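You operate a simulated robot arm through the tools that you are given. There is no shell and no other tool.

The job below is to be done with a simulated robot arm. You get a single attempt, and the scene is never put back.

TASK
Square the small cream stack and put a yellow band round it.
Fine: square it in the corner stop with its blue block; lay it lengthways on the middle of the sliding plate, band it with one press and slide the plate out again, the stack still on it. The other stacks stay.

Only the result counts: the job must be done as asked and must still hold three seconds after the hand-in. Knocking over, shifting, dropping, spilling or breaking anything else fails it.

THE ROBOT
A 7-joint arm with a two-finger parallel gripper, fixed in place. Base frame: the origin is on the floor under the middle of its stand, x ahead of it, y to its left, z up. Readings come in m, rad, newtons and seconds.
It reaches about 1.479 m from its shoulder. Its first joint turns from -2.897 to 2.897 rad. Payload 4.4 kg.
Tool frame: the origin (TCP) lies between the finger pads and is the grasp point; the fingertips stand 0.023 m ahead of it; z points along the fingers, y is the line along which they close. The gripper opens to 0.094 m. The fingers are 0.038 m wide and 0.01 m thick; the gripper's body (0.054 by 0.096 m) begins 0.039 m behind the TCP.
Orientation is that of the tool frame in the base frame, as a unit quaternion [x, y, z, w]. With the fingers straight down and closing along the base's y, the tool's x points along the base's -x, its y along +y and its z along -z.

THE INTERFACE
- The arm moves only by the tool move_arm. Its argument "motion" is a list of rows, each a list of 2 entries, a list of its own where there are three numbers: the shift along the base's x, y, z in mm, then the turn, a rotation vector about the base's x, y, z in rad. In form: [[[tx, ty, tz], [wx, wy, wz]], ...]. A call has 1 to 20 rows; each row is the pose to reach, as a shift and turn from the pose commanded when the call began. "hand" is the gripper command, from -1 (fully open) to 1 (shut), values between in proportion, set as the call begins (left out, the last holds). A row lasts 0.2 s, in which the tool goes at most 0.05 m and 0.15 rad; a call with a longer step from one row to the next is refused whole, and so is a gripper value outside its range. A pose out of reach is approached as far as the arm can. The call stops where the force on the tool passes 90 N (or 10 N more than at its start, if that is more) or the arm is blocked; 0.2 s more then pass. The fingers move at their own pace (about 0.072 m/s each) and stop on an object; they squeeze with about 25 N. The grip force told is the motor's: it shows also when the fingers shut on nothing. Time passes only in rows, and 0.2 s behind the last, so rows that repeat a pose let the fingers close. It gives the time, the measured TCP pose, the force on the tool (base axes), the opening and the grip force at its end, in the units of the frame above (readings bear some noise), with the torque about the TCP (base axes, N m) and any sound that the robot's microphone picked up.
- Cameras (640 x 400 px; columns grow to the right, rows downward): "scene" is fixed at [0.3998, -0.4925, 1.3828]; the picture's right is [0.89, -0.45, 0.00], its down [-0.21, -0.42, -0.88] and it looks along [0.40, 0.79, -0.47] (base axes); focal length 288 px, centre (320, 200). "wrist" rides on the gripper at [0.086, 0.016, -0.075] in the tool frame; the picture's right is [-0.18, 0.98, 0.00], its down [-0.58, -0.11, -0.81] and it looks along [-0.79, -0.15, 0.59] (tool axes); focal length 243 px, centre (320, 200). There is no depth. A picture from a camera that has moved, and an enlarged one, comes with that camera's place and axes in the base frame and with its lens. The place of the scene camera against the robot may be out by one fixed shift of up to 0.025 m in any direction.
- camera(camera): a new picture of that camera. No time passes.
- close_up(camera, box): a new picture of the part [left, top, right, bottom] of that camera's present view, enlarged. No time passes.
- job_done(): hands the job in; it is judged then, once.

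Places have to be worked out from the pictures, the camera data and where the tool is seen. Open the gripper and draw the arm clear of the work before you hand the job in, unless the task says otherwise.

The tools are called after ">>>" as a command line: name --argument value ..., lists and objects as JSON in quotes. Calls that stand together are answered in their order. move_arm: Moves the arm, as the interface text tells. Its arguments: {"type":"object","properties":{"motion":{"type":"array","items":{"type":"array"}},"hand":{"type":"number"}},"required":["motion"]} The other tools are called the same way: camera (camera) takes a picture; close_up (camera, box) takes an enlarged picture of a part of a camera's view; job_done () hands the job in.

At the start:

```text
time_s: 0.0
position: [0.5203, 0.3267, 1.266]
ee_rot: [0.0, 1.0, -0.001, 0.001]
force: [1.0, -0.7, -0.7]
wrist_torque: [-0.04, 0.03, -0.03]
finger_gap: 0.094
gripper_force: 0.1
```

scene: 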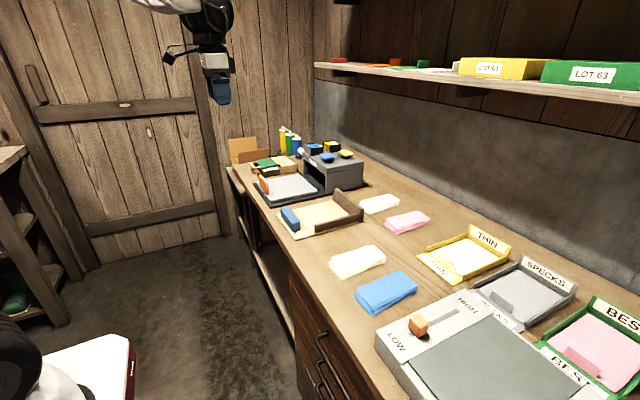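
wrist: 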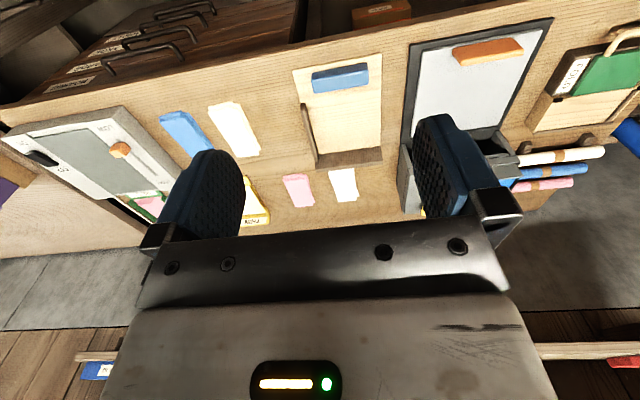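

I'll start by looking closely at the work area: the corner stop, the banding machine and the stacks.

>>> close_up --camera "scene" --box '[220, 120, 380, 220]'

>>> close_up --camera "scene" --box '[260, 170, 440, 320]'

>>> close_up --camera "scene" --box '[360, 200, 640, 400]'

>>> close_up --camera "wrist" --box '[240, 20, 640, 240]'

>>> close_up --camera "scene" --box '[310, 40, 640, 110]'

```text
4.00 times, centred on (300, 170) of scene
camera zoom: at [0.3998, -0.4925, 1.3828], right [0.89, -0.45, 0.0], down [-0.21, -0.42, -0.88], along [0.4, 0.79, -0.47], focal length 1153 px, centre (400, 320)
```

zoom: 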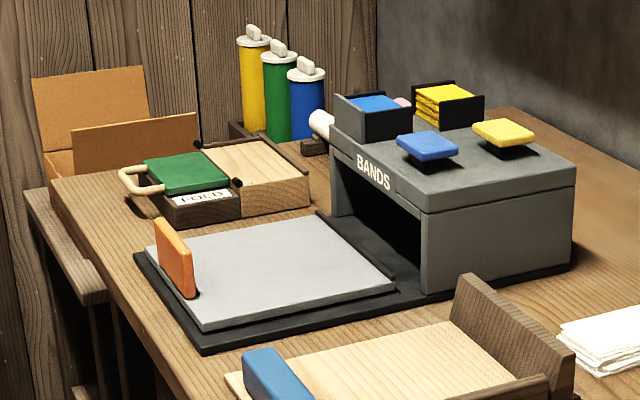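

```text
2.67 times, centred on (350, 245) of scene
camera zoom: at [0.3998, -0.4925, 1.3828], right [0.89, -0.45, 0.0], down [-0.21, -0.42, -0.88], along [0.4, 0.79, -0.47], focal length 769 px, centre (240, 80)
```

zoom: 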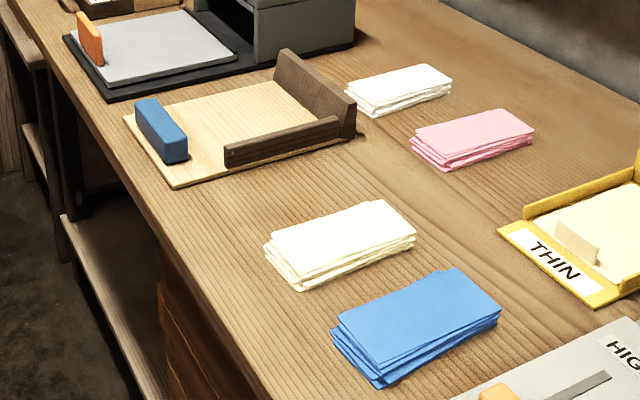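

```text
2.00 times, centred on (500, 300) of scene
camera zoom: at [0.3998, -0.4925, 1.3828], right [0.89, -0.45, 0.0], down [-0.21, -0.42, -0.88], along [0.4, 0.79, -0.47], focal length 576 px, centre (-40, 0)
```

zoom: 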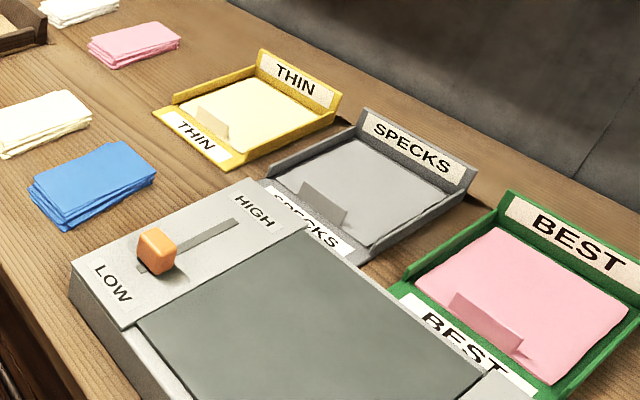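

```text
1.60 times, centred on (440, 130) of wrist
camera zoom: at [0.4334, 0.342, 1.3403], right [0.18, 0.98, 0.0], down [0.58, -0.11, 0.81], along [0.79, -0.15, -0.59], focal length 388 px, centre (128, 312)
```

zoom: 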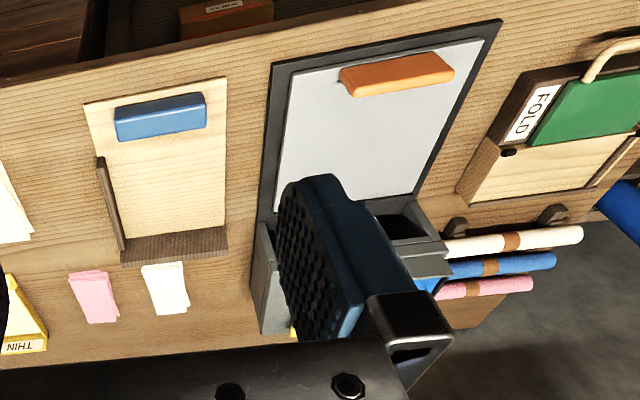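

```text
1.94 times, centred on (475, 75) of scene
camera zoom: at [0.3998, -0.4925, 1.3828], right [0.89, -0.45, 0.0], down [-0.21, -0.42, -0.88], along [0.4, 0.79, -0.47], focal length 559 px, centre (19, 442)
```

zoom: 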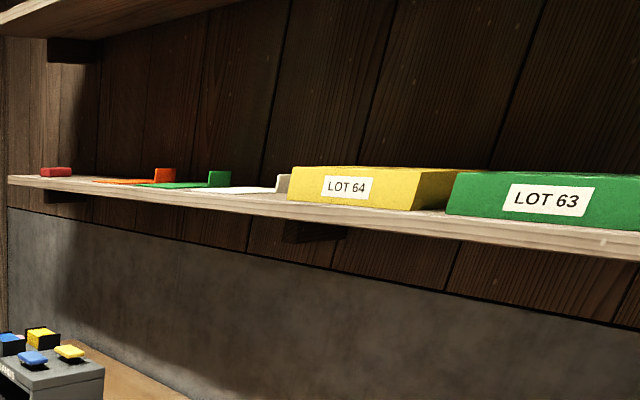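

The bench is around z ≈ 0.81 and holds cream, blue, pink and white stacks. I'll enlarge the cream and white ones to be certain of their colours, and the bander's top and plate.

>>> close_up --camera "scene" --box '[320, 185, 440, 285]'

>>> close_up --camera "scene" --box '[290, 130, 370, 190]'

>>> close_up --camera "wrist" --box '[140, 60, 400, 240]'

```text
4.00 times, centred on (380, 235) of scene
camera zoom: at [0.3998, -0.4925, 1.3828], right [0.89, -0.45, 0.0], down [-0.21, -0.42, -0.88], along [0.4, 0.79, -0.47], focal length 1153 px, centre (80, 60)
```

zoom: 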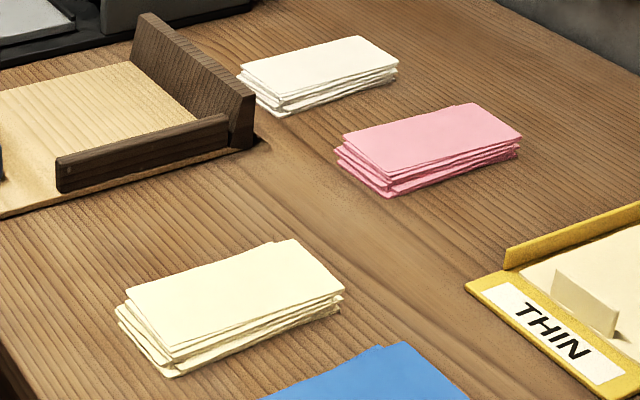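

```text
6.67 times, centred on (330, 160) of scene
camera zoom: at [0.3998, -0.4925, 1.3828], right [0.89, -0.45, 0.0], down [-0.21, -0.42, -0.88], along [0.4, 0.79, -0.47], focal length 1922 px, centre (253, 467)
```

zoom: 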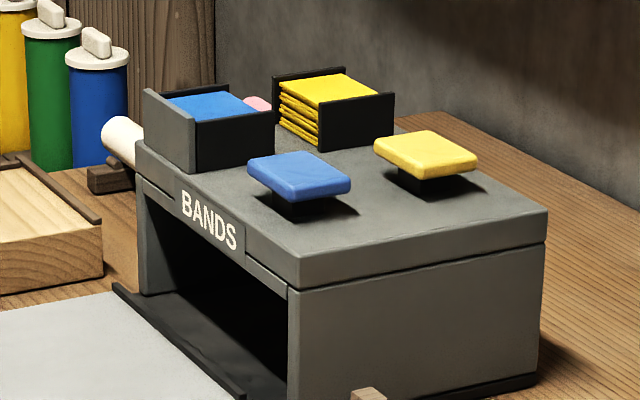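

```text
2.22 times, centred on (270, 150) of wrist
camera zoom: at [0.4334, 0.342, 1.3403], right [0.18, 0.98, 0.0], down [0.58, -0.11, 0.81], along [0.79, -0.15, -0.59], focal length 539 px, centre (431, 311)
```

zoom: 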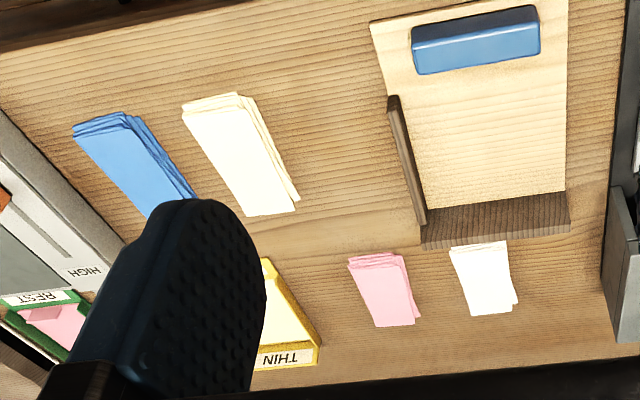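

The loose cream stack is the one at roughly (0.80, 0.05), and the yellow button is on the far side of the bander. I'll move the hand lower toward the cream stack for a better wrist view, staying well above everything.

>>> move_arm --motion '[[[0, -40, -24], [0, 0, 0]], [[0, -80, -48], [0, 0, 0]], [[0, -120, -72], [0, 0, 0]], [[0, -160, -96], [0, 0, 0]], [[0, -200, -120], [0, 0, 0]], [[0, -240, -144], [0, 0, 0]], [[0, -277, -166], [0, 0, 0]], [[0, -277, -166], [0, 0, 0]]]' --hand -1

>>> camera --camera "wrist"

>>> camera --camera "scene"

```text
time_s: 1.8
position: [0.5211, 0.0471, 1.0999]
ee_rot: [-0.001, 1.0, 0.0, 0.001]
force: [-0.2, 0.1, -0.7]
wrist_torque: [0.0, -0.02, -0.01]
finger_gap: 0.0938
gripper_force: 0.1
```

```text
taken
camera wrist: at [0.4341, 0.0637, 1.1737], right [0.18, 0.98, 0.0], down [0.58, -0.11, 0.81], along [0.79, -0.15, -0.59], focal length 243 px, centre (320, 200)
```

wrist: 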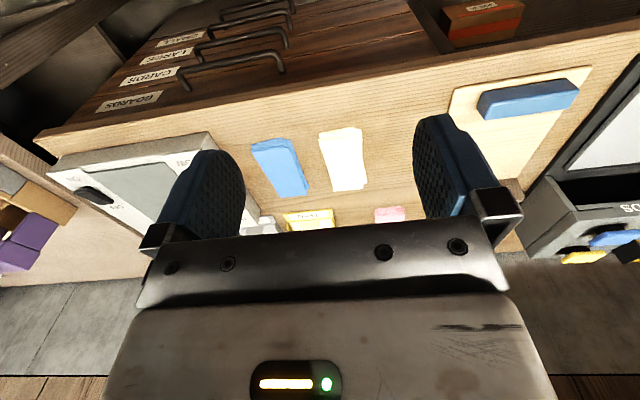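

```text
taken
```

scene: 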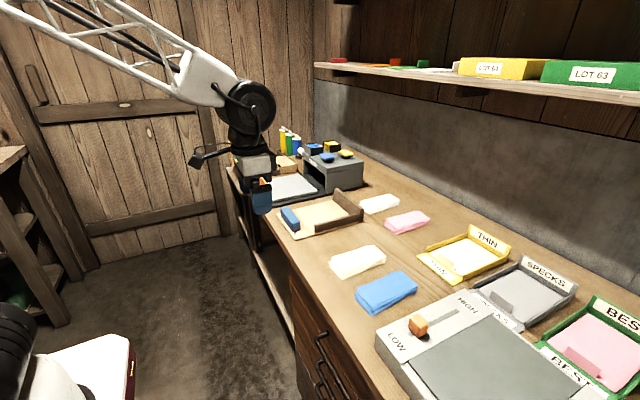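

The view is nearer now. I'll enlarge the cream stack and the corner stop to work out their corners.

>>> close_up --camera "wrist" --box '[240, 110, 400, 210]'

>>> close_up --camera "wrist" --box '[420, 50, 640, 190]'

```text
4.00 times, centred on (320, 160) of wrist
camera zoom: at [0.4341, 0.0637, 1.1737], right [0.18, 0.98, 0.0], down [0.58, -0.11, 0.81], along [0.79, -0.15, -0.59], focal length 970 px, centre (320, 360)
```

zoom: 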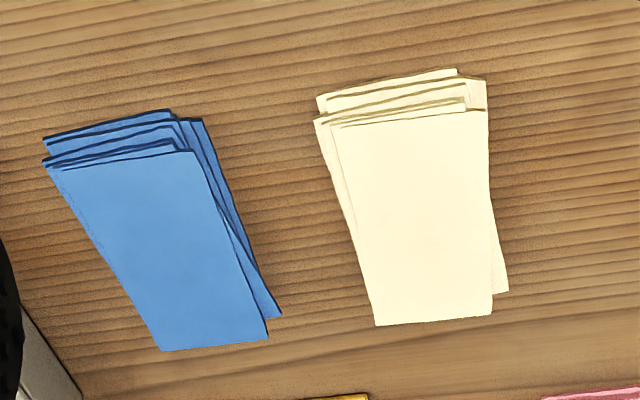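

```text
2.86 times, centred on (530, 120) of wrist
camera zoom: at [0.4341, 0.0637, 1.1737], right [0.18, 0.98, 0.0], down [0.58, -0.11, 0.81], along [0.79, -0.15, -0.59], focal length 693 px, centre (-280, 429)
```

zoom: 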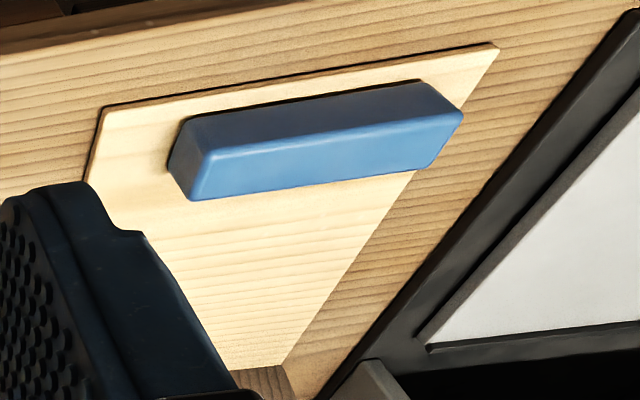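

The stop's board front corner is near (0.68, 0.24) and its fences lie on the +x and -y sides. Next I'll tilt the hand so the wrist camera looks down on the corner stop, still high above the bench.

>>> move_arm --motion '[[[20, 38, 6], [0, 0.08, 0]], [[42, 75, 12], [0, 0.16, 0]], [[64, 112, 18], [0, 0.25, 0]], [[86, 150, 24], [0, 0.34, 0]], [[108, 188, 30], [0, 0.43, 0]], [[131, 226, 36], [0, 0.52, 0]], [[154, 263, 40], [0, 0.6, 0]], [[154, 263, 40], [0, 0.6, 0]]]'

>>> camera --camera "wrist"

>>> close_up --camera "wrist" --box '[220, 80, 440, 230]'

```text
time_s: 3.6
position: [0.6733, 0.3118, 1.1385]
ee_rot: [-0.001, 0.955, -0.001, -0.295]
force: [-1.2, -0.4, -0.9]
wrist_torque: [0.01, 0.01, 0.01]
finger_gap: 0.0941
gripper_force: 0.0
```

```text
taken
camera wrist: at [0.6442, 0.3293, 1.2487], right [0.15, 0.98, -0.1], down [0.94, -0.11, 0.34], along [0.32, -0.15, -0.94], focal length 243 px, centre (320, 200)
```

wrist: 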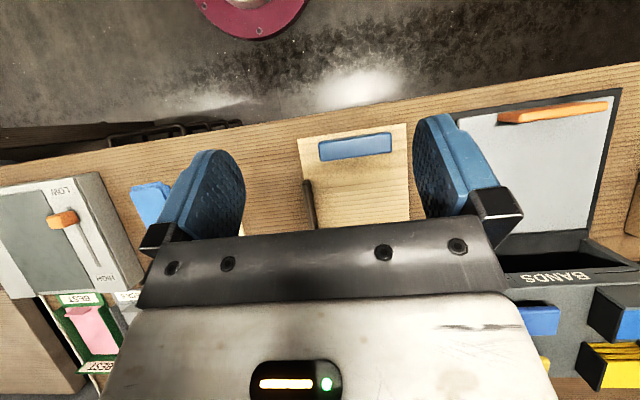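

```text
2.67 times, centred on (330, 155) of wrist
camera zoom: at [0.6442, 0.3293, 1.2487], right [0.15, 0.98, -0.1], down [0.94, -0.11, 0.34], along [0.32, -0.15, -0.94], focal length 647 px, centre (293, 320)
```

zoom: 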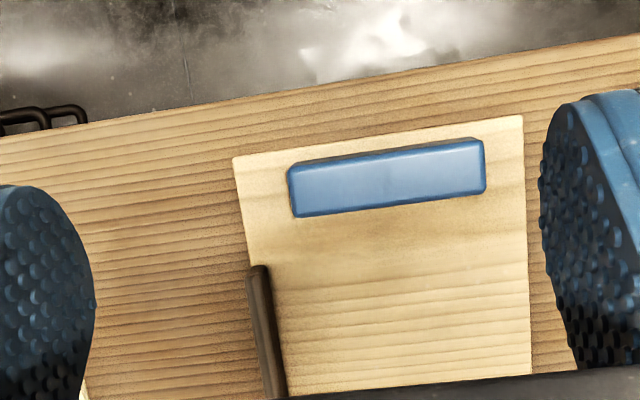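

From above, the board's front edge is at x ≈ 0.678, the -y fence starts at x ≈ 0.75 (y 0.237–0.252), and the block spans x 0.685–0.717, y 0.277–0.396. I'll ease off the tilt and get closer to see the far fence and the corner itself.

>>> move_arm --motion '[[[9, -10, -30], [0, -0.1, 0]], [[18, -20, -60], [0, -0.2, 0]], [[27, -32, -88], [0, -0.3, 0]], [[27, -32, -88], [0, -0.3, 0]]]'

>>> camera --camera "wrist"

>>> close_up --camera "wrist" --box '[220, 60, 440, 230]'

```text
time_s: 4.6
position: [0.7008, 0.2812, 1.0524]
ee_rot: [0.0, 0.989, -0.001, -0.148]
force: [0.0, -0.1, 0.8]
wrist_torque: [0.0, 0.0, 0.01]
finger_gap: 0.0939
gripper_force: 0.0
```

```text
taken
camera wrist: at [0.6401, 0.2969, 1.149], right [0.18, 0.98, -0.05], down [0.79, -0.11, 0.6], along [0.58, -0.15, -0.8], focal length 243 px, centre (320, 200)
```

wrist: 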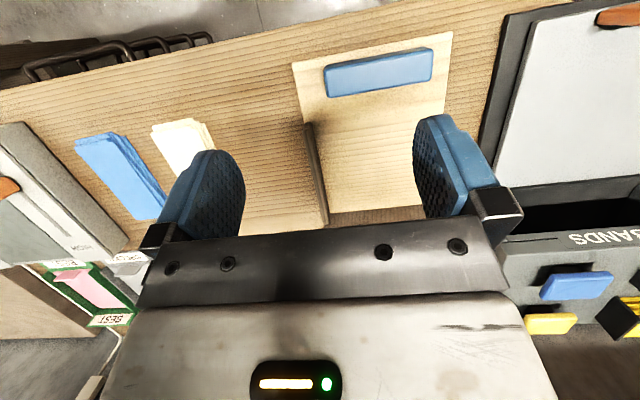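

```text
2.35 times, centred on (330, 145) of wrist
camera zoom: at [0.6401, 0.2969, 1.149], right [0.18, 0.98, -0.05], down [0.79, -0.11, 0.6], along [0.58, -0.15, -0.8], focal length 571 px, centre (296, 329)
```

zoom: 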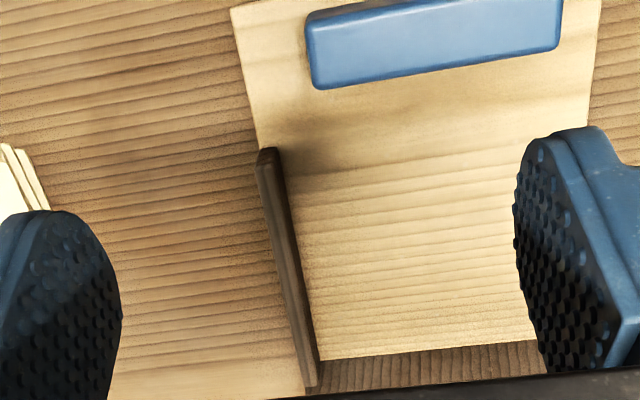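

The corner is a plain low fence on -y and a taller fence on +x, meeting at about (0.935, 0.252). Now I'll move over toward the bander to measure the plate, handle, opening and buttons.

>>> move_arm --motion '[[[-10, 38, 15], [0, 0, 0]], [[-20, 76, 30], [0, 0, 0]], [[-30, 114, 45], [0, 0, 0]], [[-40, 152, 60], [0, 0, 0]], [[-50, 190, 70], [0, 0, 0]], [[-60, 228, 80], [0, 0, 0]], [[-70, 260, 90], [0, 0, 0]], [[-70, 260, 90], [0, 0, 0]]]'

>>> camera --camera "wrist"

>>> close_up --camera "wrist" --box '[210, 50, 430, 240]'

```text
time_s: 6.4
position: [0.6323, 0.541, 1.1415]
ee_rot: [-0.001, 0.989, 0.0, -0.149]
force: [-0.6, -0.5, 0.4]
wrist_torque: [0.01, 0.02, -0.01]
finger_gap: 0.0939
gripper_force: 0.0
```

```text
taken
camera wrist: at [0.5718, 0.5572, 1.2382], right [0.17, 0.98, -0.05], down [0.79, -0.11, 0.6], along [0.58, -0.15, -0.8], focal length 243 px, centre (320, 200)
```

wrist: 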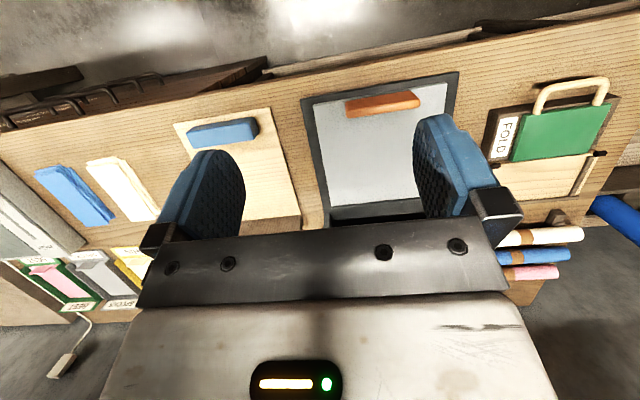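

```text
2.11 times, centred on (320, 145) of wrist
camera zoom: at [0.5718, 0.5572, 1.2382], right [0.17, 0.98, -0.05], down [0.79, -0.11, 0.6], along [0.58, -0.15, -0.8], focal length 511 px, centre (320, 316)
```

zoom: 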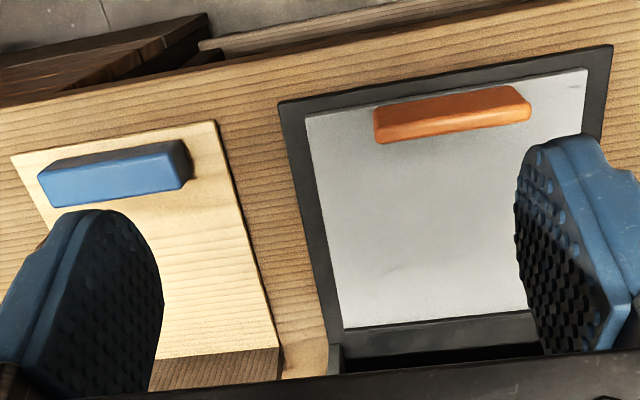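

The plate is about x 0.685–0.91, y 0.50–0.717, centred near (0.80, 0.61), with the orange handle at its front edge. Next I'll take the tilt out and look along at the box front and the buttons.

>>> move_arm --motion '[[[15, 20, 15], [0, -0.1, 0]], [[30, 40, 30], [0, -0.2, 0]], [[45, 60, 45], [0, -0.3, 0]], [[58, 69, 54], [0, -0.3, 0]], [[58, 69, 54], [0, -0.3, 0]]]'

>>> camera --camera "wrist"

>>> close_up --camera "wrist" --box '[230, 60, 430, 240]'

>>> close_up --camera "scene" --box '[230, 120, 380, 220]'

```text
time_s: 7.6
position: [0.6893, 0.6109, 1.197]
ee_rot: [-0.001, 1.0, 0.0, 0.0]
force: [0.2, 0.5, -0.3]
wrist_torque: [-0.01, 0.03, -0.01]
finger_gap: 0.094
gripper_force: 0.0
```

```text
taken
camera wrist: at [0.6025, 0.6256, 1.2705], right [0.18, 0.98, 0.0], down [0.58, -0.11, 0.81], along [0.79, -0.15, -0.59], focal length 243 px, centre (320, 200)
```

wrist: 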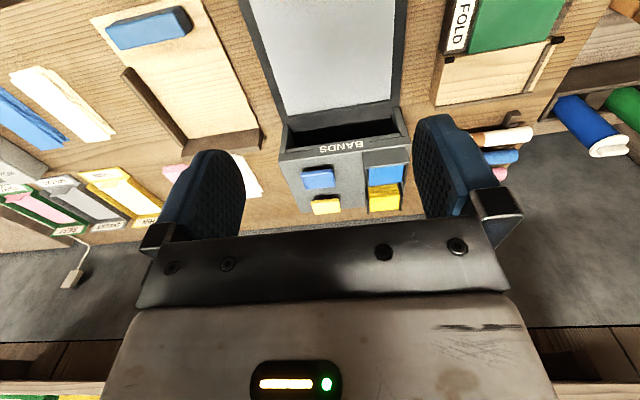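

```text
2.22 times, centred on (330, 150) of wrist
camera zoom: at [0.6025, 0.6256, 1.2705], right [0.18, 0.98, 0.0], down [0.58, -0.11, 0.81], along [0.79, -0.15, -0.59], focal length 539 px, centre (298, 311)
```

zoom: 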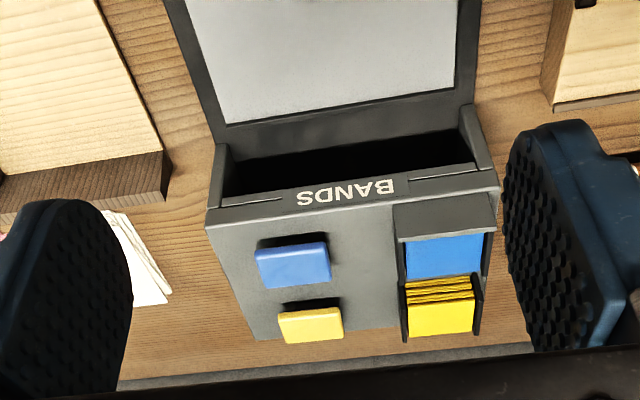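

```text
4.00 times, centred on (305, 170) of scene
camera zoom: at [0.3998, -0.4925, 1.3828], right [0.89, -0.45, 0.0], down [-0.21, -0.42, -0.88], along [0.4, 0.79, -0.47], focal length 1153 px, centre (380, 320)
```

zoom: 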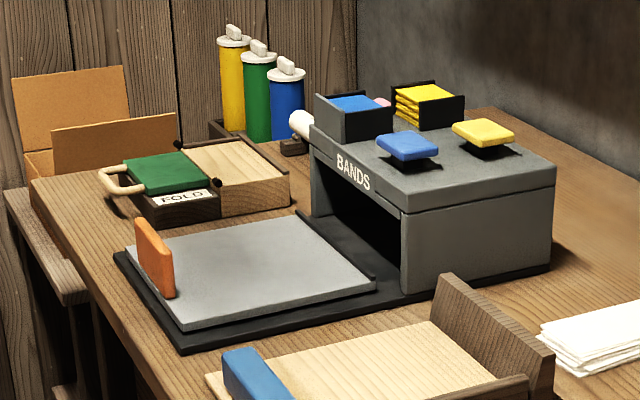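

The box spans roughly x 0.93–1.13 with its top near z 0.90, the yellow button beyond the blue one at y ≈ 0.55. Now I'll go back over the cream stack for a close look before picking it up.

>>> move_arm --motion '[[[-2, -43, -16], [0, 0, 0]], [[-4, -86, -32], [0, 0, 0]], [[-6, -129, -48], [0, 0, 0]], [[-8, -172, -64], [0, 0, 0]], [[-10, -215, -80], [0, 0, 0]], [[-12, -258, -96], [0, 0, 0]], [[-14, -301, -112], [0, 0, 0]], [[-16, -344, -128], [0, 0, 0]], [[-18, -387, -144], [0, 0, 0]], [[-20, -430, -160], [0, 0, 0]], [[-22, -473, -176], [0, 0, 0]], [[-25, -516, -192], [0, 0, 0]], [[-29, -555, -210], [0, 0, 0]], [[-29, -561, -217], [0, 0, 0]], [[-29, -561, -217], [0, 0, 0]]]'

>>> camera --camera "wrist"

>>> close_up --camera "wrist" --box '[230, 60, 430, 240]'

```text
time_s: 10.8
position: [0.6608, 0.0464, 0.9782]
ee_rot: [0.0, 1.0, 0.0, 0.0]
force: [0.9, -0.1, 0.3]
wrist_torque: [0.0, 0.01, 0.02]
finger_gap: 0.0938
gripper_force: 0.1
```

```text
taken
camera wrist: at [0.574, 0.0634, 1.0517], right [0.18, 0.98, 0.0], down [0.58, -0.11, 0.81], along [0.79, -0.15, -0.59], focal length 243 px, centre (320, 200)
```

wrist: 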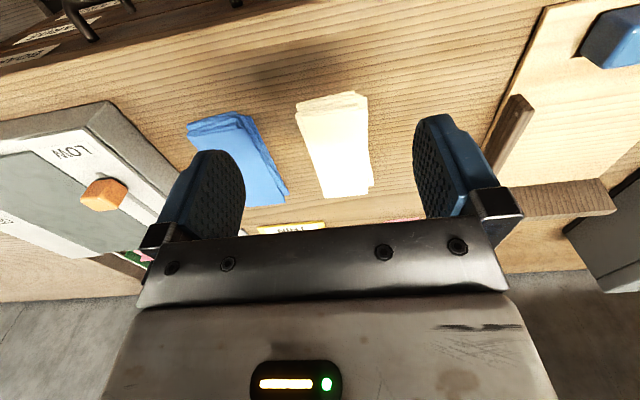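

```text
2.22 times, centred on (330, 150) of wrist
camera zoom: at [0.574, 0.0634, 1.0517], right [0.18, 0.98, 0.0], down [0.58, -0.11, 0.81], along [0.79, -0.15, -0.59], focal length 539 px, centre (298, 311)
```

zoom: 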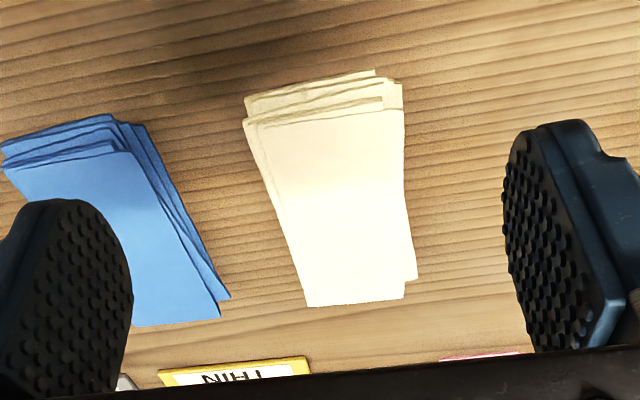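

The stack's top is near z 0.82; at x ≈ 0.81 it spans y ≈ 0.010–0.090, so it fits within the open fingers when centred at y = 0.050. I'll move above it and lower to just over its top.

>>> move_arm --motion '[[[37, 1, -20], [0, 0, 0]], [[74, 2, -40], [0, 0, 0]], [[111, 3, -60], [0, 0, 0]], [[149, 3.6, -85], [0, 0, 0]], [[149, 3.6, -118], [0, 0, 0]], [[149, 3.6, -118], [0, 0, 0]]]' --hand -1

>>> camera --camera "wrist"

>>> close_up --camera "scene" --box '[290, 190, 450, 310]'

```text
time_s: 12.2
position: [0.8082, 0.0531, 0.8626]
ee_rot: [0.0, 1.0, -0.001, 0.0]
force: [0.1, -0.3, 0.4]
wrist_torque: [-0.01, 0.02, 0.0]
finger_gap: 0.094
gripper_force: 0.1
```

```text
taken
camera wrist: at [0.7212, 0.0684, 0.9371], right [0.18, 0.98, 0.0], down [0.58, -0.11, 0.81], along [0.79, -0.15, -0.59], focal length 243 px, centre (320, 200)
```

wrist: 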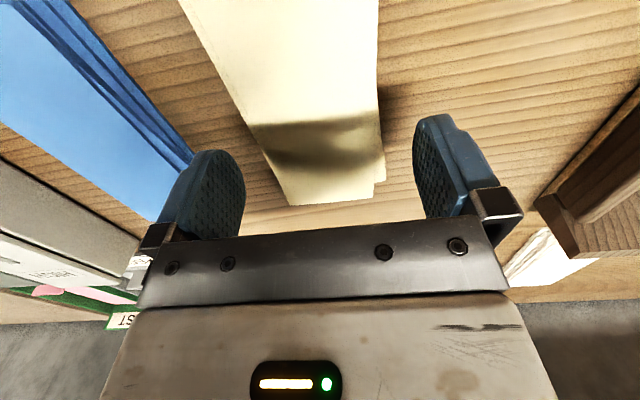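

```text
3.33 times, centred on (370, 250) of scene
camera zoom: at [0.3998, -0.4925, 1.3828], right [0.89, -0.45, 0.0], down [-0.21, -0.42, -0.88], along [0.4, 0.79, -0.47], focal length 961 px, centre (153, 33)
```

zoom: 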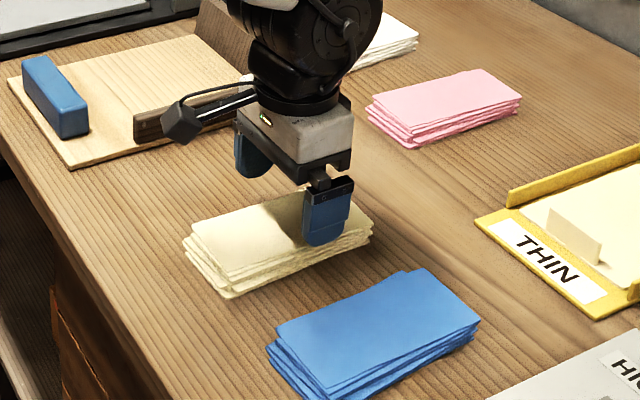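

The stack sits about 3 mm toward -y of the finger midline. I'll correct that and lower between the sheets' sides, stepping down to find the bench by force.

>>> move_arm --motion '[[[0, -3, -5], [0, 0, 0]], [[0, -3, -18], [0, 0, 0]], [[0, -3, -28], [0, 0, 0]], [[0, -3, -36], [0, 0, 0]], [[0, -3, -36], [0, 0, 0]]]'

>>> camera --camera "wrist"

>>> close_up --camera "scene" --box '[310, 210, 430, 300]'

```text
time_s: 13.4
position: [0.8102, 0.0477, 0.825]
ee_rot: [0.0, 1.0, 0.0, 0.0]
force: [0.9, 0.1, -0.4]
wrist_torque: [0.03, 0.0, 0.05]
finger_gap: 0.0939
gripper_force: 0.1
```

```text
taken
camera wrist: at [0.7229, 0.0641, 0.8996], right [0.18, 0.98, 0.0], down [0.58, -0.11, 0.81], along [0.79, -0.15, -0.59], focal length 243 px, centre (320, 200)
```

wrist: 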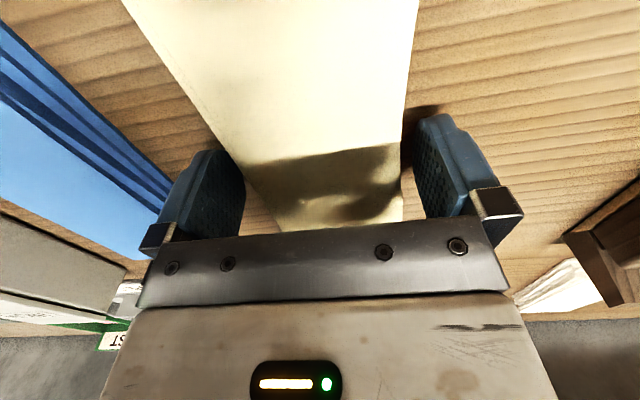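

```text
4.44 times, centred on (370, 255) of scene
camera zoom: at [0.3998, -0.4925, 1.3828], right [0.89, -0.45, 0.0], down [-0.21, -0.42, -0.88], along [0.4, 0.79, -0.47], focal length 1281 px, centre (98, -44)
```

zoom: 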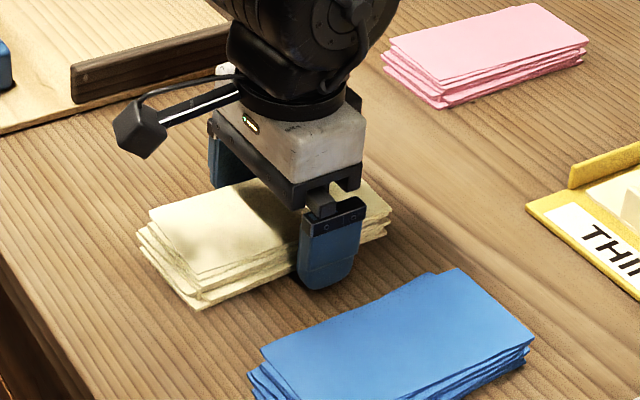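

The fingers straddle the stack cleanly without force yet. I'll continue down in small steps to feel for the bench.

>>> move_arm --motion '[[[0, 0, -2], [0, 0, 0]], [[0, 0, -4], [0, 0, 0]], [[0, 0, -6], [0, 0, 0]], [[0, 0, -6], [0, 0, 0]]]'

```text
time_s: 14.4
position: [0.8115, 0.049, 0.8244]
ee_rot: [-0.001, 1.0, 0.001, 0.001]
force: [-9.8, -0.7, 15.1]
wrist_torque: [0.74, 0.51, 0.66]
finger_gap: 0.094
gripper_force: 0.1
stopped in row 4: the force on the tool passed its limit at 94 N (the readings are from after the stop); the commanded pose is now the measured one
```

Contact occurred near TCP z ≈ 0.824, with the torque indicating it is on the +y finger. I'll back up a few millimetres and look to see whether that's the bench or a sheet edge.

>>> move_arm --motion '[[[0, 0, 3], [0, 0, 0]], [[0, 0, 5], [0, 0, 0]], [[0, 0, 5], [0, 0, 0]]]'

>>> close_up --camera "wrist" --box '[130, 80, 530, 260]'

>>> close_up --camera "scene" --box '[330, 225, 410, 285]'

```text
time_s: 15.2
position: [0.8079, 0.048, 0.8282]
ee_rot: [0.0, 1.0, 0.0, 0.0]
force: [0.0, 0.0, -0.8]
wrist_torque: [-0.02, -0.02, 0.0]
finger_gap: 0.094
gripper_force: 0.0
```

```text
1.60 times, centred on (330, 170) of wrist
camera zoom: at [0.723, 0.0646, 0.9016], right [0.18, 0.98, 0.0], down [0.58, -0.11, 0.81], along [0.79, -0.15, -0.59], focal length 388 px, centre (304, 248)
```

zoom: 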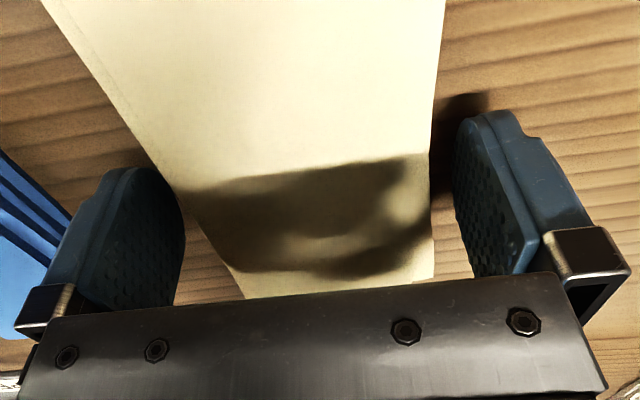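

```text
6.67 times, centred on (370, 255) of scene
camera zoom: at [0.3998, -0.4925, 1.3828], right [0.89, -0.45, 0.0], down [-0.21, -0.42, -0.88], along [0.4, 0.79, -0.47], focal length 1922 px, centre (-13, -167)
```

zoom: 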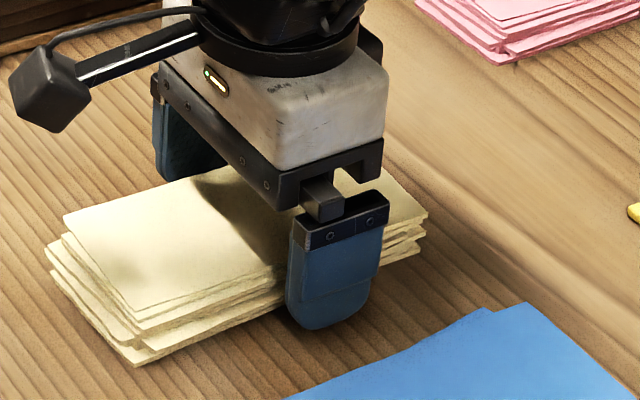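

The +y fingertip sits essentially on the bench, so the bench surface is at about z 0.801. I'll settle to about 2 mm above it and close the fingers in a first gentle stage.

>>> move_arm --motion '[[[0, 0, -1.5], [0, 0, 0]], [[0, 0, -3], [0, 0, 0]], [[0, 0, -3], [0, 0, 0]]]' --hand -0.65

>>> close_up --camera "wrist" --box '[130, 80, 530, 260]'

>>> close_up --camera "scene" --box '[330, 225, 410, 285]'

```text
time_s: 16.0
position: [0.8092, 0.0474, 0.8256]
ee_rot: [0.0, 1.0, 0.001, 0.001]
force: [-0.2, 0.4, -0.4]
wrist_torque: [0.01, -0.02, 0.02]
finger_gap: 0.0776
gripper_force: 0.0
```

```text
1.60 times, centred on (330, 170) of wrist
camera zoom: at [0.7228, 0.0641, 0.8991], right [0.18, 0.98, 0.0], down [0.58, -0.11, 0.81], along [0.79, -0.15, -0.59], focal length 388 px, centre (304, 248)
```

zoom: 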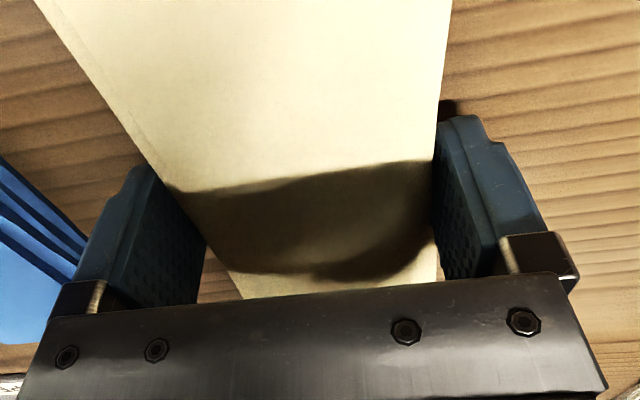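

```text
6.67 times, centred on (370, 255) of scene
camera zoom: at [0.3998, -0.4925, 1.3828], right [0.89, -0.45, 0.0], down [-0.21, -0.42, -0.88], along [0.4, 0.79, -0.47], focal length 1922 px, centre (-13, -167)
```

zoom: 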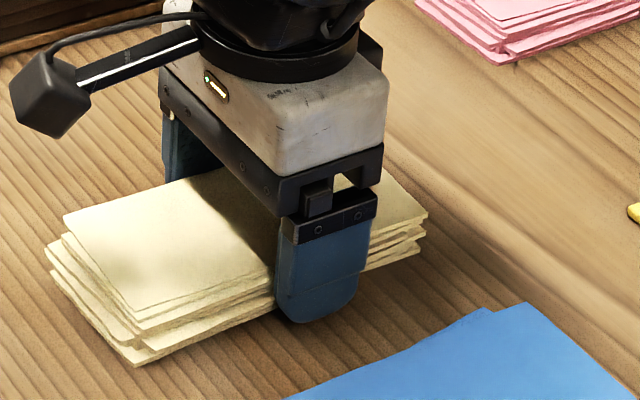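

The fingers are at 0.078 m and the stack is not yet pinched. I'll close further and let the fingers settle on it.

>>> move_arm --motion '[[[0, 0, 0], [0, 0, 0]], [[0, 0, 0], [0, 0, 0]]]' --hand -0.56

>>> move_arm --motion '[[[0, 0, 0], [0, 0, 0]], [[0, 0, 0], [0, 0, 0]], [[0, 0, 0], [0, 0, 0]]]' --hand 1

>>> close_up --camera "scene" --box '[330, 225, 410, 285]'

>>> close_up --camera "wrist" --box '[130, 80, 530, 260]'

```text
time_s: 16.6
position: [0.8096, 0.0474, 0.8254]
ee_rot: [0.0, 1.0, 0.001, 0.001]
force: [-0.3, 0.2, 1.2]
wrist_torque: [0.02, 0.03, -0.02]
finger_gap: 0.0734
gripper_force: 0.1
```

```text
time_s: 17.4
position: [0.8091, 0.0484, 0.8257]
ee_rot: [0.0, 1.0, -0.001, 0.001]
force: [-0.8, -0.8, 0.4]
wrist_torque: [0.0, 0.05, 0.07]
finger_gap: 0.0676
gripper_force: 25.3
```

```text
6.67 times, centred on (370, 255) of scene
camera zoom: at [0.3998, -0.4925, 1.3828], right [0.89, -0.45, 0.0], down [-0.21, -0.42, -0.88], along [0.4, 0.79, -0.47], focal length 1922 px, centre (-13, -167)
```

zoom: 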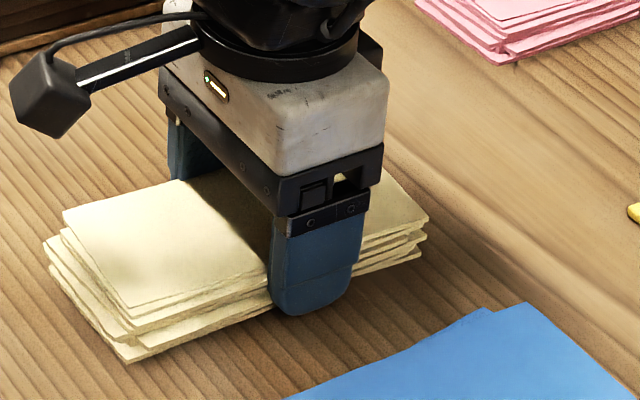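

```text
1.60 times, centred on (330, 170) of wrist
camera zoom: at [0.7228, 0.0641, 0.8992], right [0.18, 0.98, 0.0], down [0.58, -0.11, 0.81], along [0.79, -0.15, -0.59], focal length 388 px, centre (304, 248)
```

zoom: 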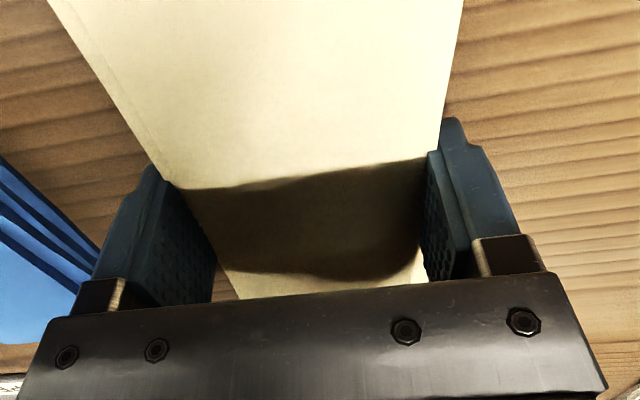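

The grip holds at 0.0676 m with 25 N. I'll lift slowly by 40 mm and check that every sheet comes along.

>>> move_arm --motion '[[[0, 0, 5], [0, 0, 0]], [[0, 0, 12], [0, 0, 0]], [[0, 0, 24], [0, 0, 0]], [[0, 0, 40], [0, 0, 0]], [[0, 0, 40], [0, 0, 0]]]' --hand 1

>>> close_up --camera "scene" --box '[310, 205, 430, 295]'

>>> camera --camera "wrist"

```text
time_s: 18.6
position: [0.8096, 0.0489, 0.8641]
ee_rot: [0.0, 1.0, 0.0, 0.001]
force: [0.0, -0.4, 0.0]
wrist_torque: [0.0, 0.01, -0.01]
finger_gap: 0.0003
gripper_force: 25.1
```

```text
4.44 times, centred on (370, 250) of scene
camera zoom: at [0.3998, -0.4925, 1.3828], right [0.89, -0.45, 0.0], down [-0.21, -0.42, -0.88], along [0.4, 0.79, -0.47], focal length 1281 px, centre (98, -22)
```

zoom: 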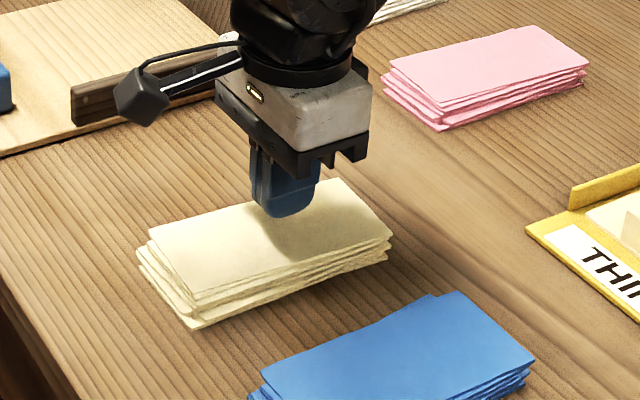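

```text
taken
camera wrist: at [0.7233, 0.0645, 0.939], right [0.18, 0.98, 0.0], down [0.58, -0.11, 0.81], along [0.79, -0.15, -0.59], focal length 243 px, centre (320, 200)
```

wrist: 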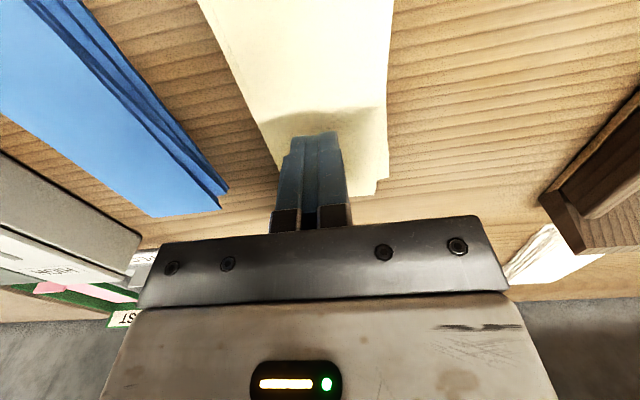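

The stack slipped out of the fingers and stayed on the bench. I'll open the hand, back off to my earlier viewing pose and compare the stack's state with before.

>>> move_arm --motion '[[[-20, 0, 30], [0, 0, 0]], [[-60, 0, 60], [0, 0, 0]], [[-100, 0, 90], [0, 0, 0]], [[-140, 0, 112], [0, 0, 0]], [[-149, 0, 115], [0, 0, 0]], [[-149, 0, 115], [0, 0, 0]]]' --hand -1

>>> close_up --camera "wrist" --box '[230, 60, 430, 240]'

>>> close_up --camera "scene" --box '[320, 220, 420, 295]'

```text
time_s: 20.0
position: [0.6593, 0.0493, 0.9796]
ee_rot: [0.0, 1.0, 0.001, 0.001]
force: [-0.4, -1.2, -0.3]
wrist_torque: [0.0, 0.0, 0.01]
finger_gap: 0.094
gripper_force: 0.0
```

```text
2.22 times, centred on (330, 150) of wrist
camera zoom: at [0.5727, 0.0662, 1.0532], right [0.18, 0.98, 0.0], down [0.58, -0.11, 0.81], along [0.79, -0.15, -0.59], focal length 539 px, centre (298, 311)
```

zoom: 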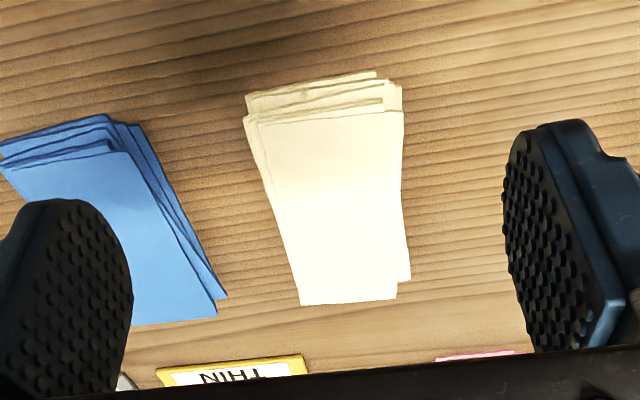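

```text
5.33 times, centred on (370, 258) of scene
camera zoom: at [0.3998, -0.4925, 1.3828], right [0.89, -0.45, 0.0], down [-0.21, -0.42, -0.88], along [0.4, 0.79, -0.47], focal length 1537 px, centre (53, -107)
```

zoom: 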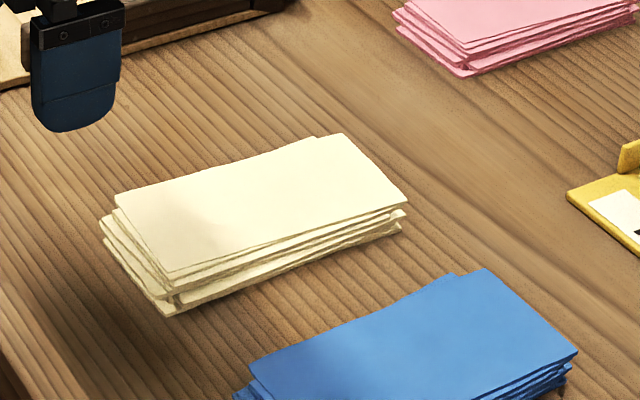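

The stack moved as one piece, turning slightly, so it should now lie parallel to the fingers. I'll try the grip again a little lower and lift in tiny steps while watching the gap.

>>> move_arm --motion '[[[40, 0, -25], [0, 0, 0]], [[80, 0, -50], [0, 0, 0]], [[120, 0, -75], [0, 0, 0]], [[149, 0, -110], [0, 0, 0]], [[149, 0, -135], [0, 0, 0]], [[149, 0, -148], [0, 0, 0]], [[149, 0, -153], [0, 0, 0]], [[149, 0, -153], [0, 0, 0]]]' --hand -1

>>> move_arm --motion '[[[0, 0, -1], [0, 0, 0]], [[0, 0, -1], [0, 0, 0]]]' --hand -0.56

>>> move_arm --motion '[[[0, 0, 0], [0, 0, 0]], [[0, 0, 0], [0, 0, 0]], [[0, 0, 0], [0, 0, 0]]]' --hand 1

>>> move_arm --motion '[[[0, 0, 1], [0, 0, 0]], [[0, 0, 2], [0, 0, 0]], [[0, 0, 3], [0, 0, 0]], [[0, 0, 3], [0, 0, 0]]]'

>>> close_up --camera "scene" --box '[330, 225, 410, 285]'

```text
time_s: 21.8
position: [0.8097, 0.0482, 0.8254]
ee_rot: [0.0, 1.0, 0.0, 0.001]
force: [-0.3, 0.4, 0.8]
wrist_torque: [0.01, -0.01, -0.05]
finger_gap: 0.0942
gripper_force: 0.0
```

```text
time_s: 22.4
position: [0.8098, 0.0485, 0.8238]
ee_rot: [0.0, 1.0, 0.0, 0.001]
force: [-0.2, 0.9, -0.4]
wrist_torque: [-0.01, 0.02, -0.02]
finger_gap: 0.0733
gripper_force: 0.1
```

```text
time_s: 23.2
position: [0.8094, 0.0475, 0.8248]
ee_rot: [0.0, 1.0, 0.0, 0.001]
force: [0.6, 0.2, -0.3]
wrist_torque: [0.01, -0.03, -0.02]
finger_gap: 0.0675
gripper_force: 25.1
```

```text
time_s: 24.2
position: [0.809, 0.0488, 0.8287]
ee_rot: [0.0, 1.0, 0.001, 0.001]
force: [0.0, 0.6, -1.7]
wrist_torque: [-0.01, 0.0, -0.02]
finger_gap: 0.0679
gripper_force: 25.1
```

```text
6.67 times, centred on (370, 255) of scene
camera zoom: at [0.3998, -0.4925, 1.3828], right [0.89, -0.45, 0.0], down [-0.21, -0.42, -0.88], along [0.4, 0.79, -0.47], focal length 1922 px, centre (-13, -167)
```

zoom: 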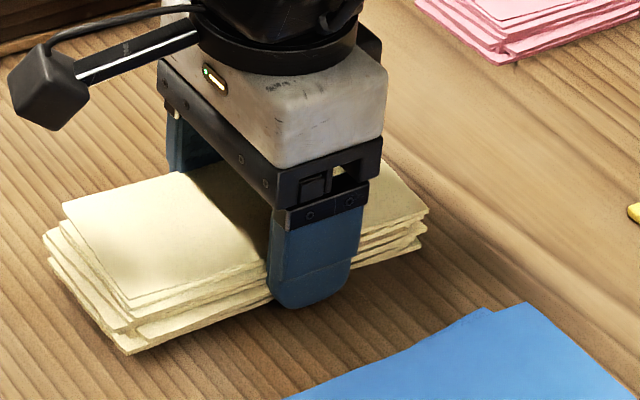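

The force reading dropped to -1.7 N, so the stack's weight (~0.15–0.2 kg) is on the fingers. I'll lift 10 mm more slowly and check again.

>>> move_arm --motion '[[[0, 0, 2], [0, 0, 0]], [[0, 0, 4], [0, 0, 0]], [[0, 0, 6], [0, 0, 0]], [[0, 0, 8], [0, 0, 0]], [[0, 0, 10], [0, 0, 0]], [[0, 0, 10], [0, 0, 0]]]'

>>> close_up --camera "scene" --box '[330, 225, 410, 285]'

>>> camera --camera "wrist"

```text
time_s: 25.6
position: [0.8099, 0.0494, 0.838]
ee_rot: [0.0, 1.0, 0.0, 0.001]
force: [1.1, 0.2, -0.4]
wrist_torque: [0.01, -0.01, -0.02]
finger_gap: 0.0676
gripper_force: 25.3
```

```text
6.67 times, centred on (370, 255) of scene
camera zoom: at [0.3998, -0.4925, 1.3828], right [0.89, -0.45, 0.0], down [-0.21, -0.42, -0.88], along [0.4, 0.79, -0.47], focal length 1922 px, centre (-13, -167)
```

zoom: 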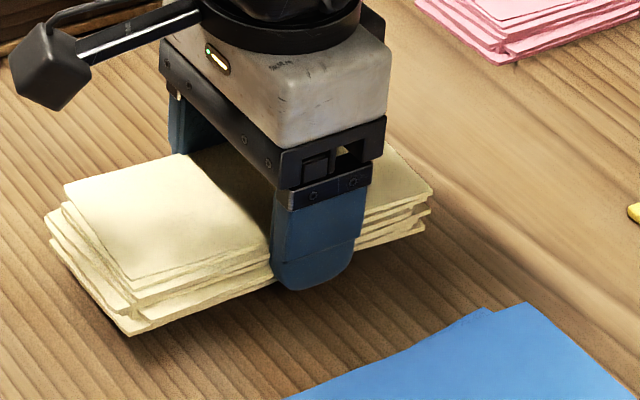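

```text
taken
camera wrist: at [0.7229, 0.0646, 0.9126], right [0.18, 0.98, 0.0], down [0.58, -0.11, 0.81], along [0.79, -0.15, -0.59], focal length 243 px, centre (320, 200)
```

wrist: 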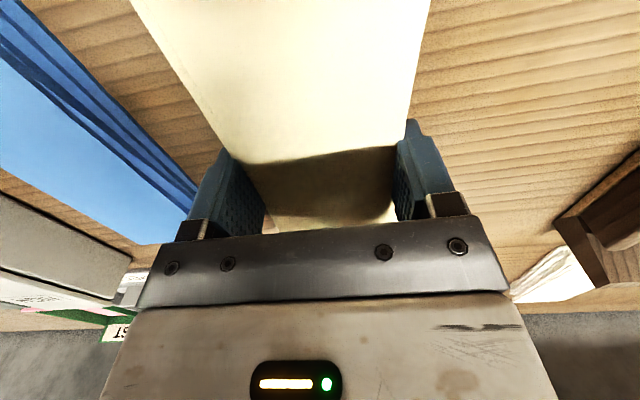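

The stack is now off the bench and moving with the fingers. I'll keep lifting gently to about z 0.90 and check the gap again.

>>> move_arm --motion '[[[0, 0, 3], [0, 0, 0]], [[0, 0, 7], [0, 0, 0]], [[0, 0, 11], [0, 0, 0]], [[0, 0, 16], [0, 0, 0]], [[0, 0, 21], [0, 0, 0]], [[0, 0, 26], [0, 0, 0]], [[0, 0, 31], [0, 0, 0]], [[0, 0, 36], [0, 0, 0]], [[0, 0, 41], [0, 0, 0]], [[0, 0, 46], [0, 0, 0]], [[0, 0, 51], [0, 0, 0]], [[0, 0, 55], [0, 0, 0]], [[0, 0, 58], [0, 0, 0]], [[0, 0, 60], [0, 0, 0]], [[0, 0, 60], [0, 0, 0]]]'

>>> close_up --camera "scene" --box '[310, 205, 430, 295]'

>>> camera --camera "wrist"

```text
time_s: 28.8
position: [0.8087, 0.0496, 0.8971]
ee_rot: [0.0, 1.0, 0.0, 0.002]
force: [0.4, 0.2, -0.8]
wrist_torque: [0.0, 0.03, -0.01]
finger_gap: 0.0676
gripper_force: 24.6
```

```text
4.44 times, centred on (370, 250) of scene
camera zoom: at [0.3998, -0.4925, 1.3828], right [0.89, -0.45, 0.0], down [-0.21, -0.42, -0.88], along [0.4, 0.79, -0.47], focal length 1281 px, centre (98, -22)
```

zoom: 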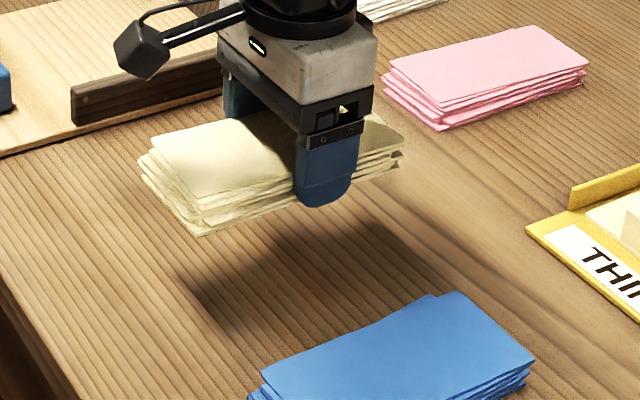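

```text
taken
camera wrist: at [0.7231, 0.0649, 0.9718], right [0.18, 0.98, 0.0], down [0.58, -0.11, 0.81], along [0.79, -0.15, -0.59], focal length 243 px, centre (320, 200)
```

wrist: 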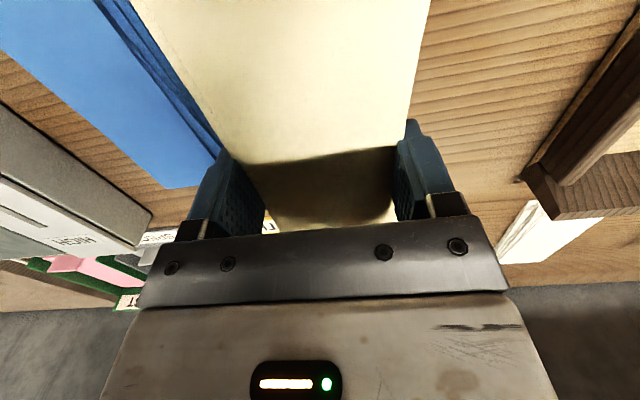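

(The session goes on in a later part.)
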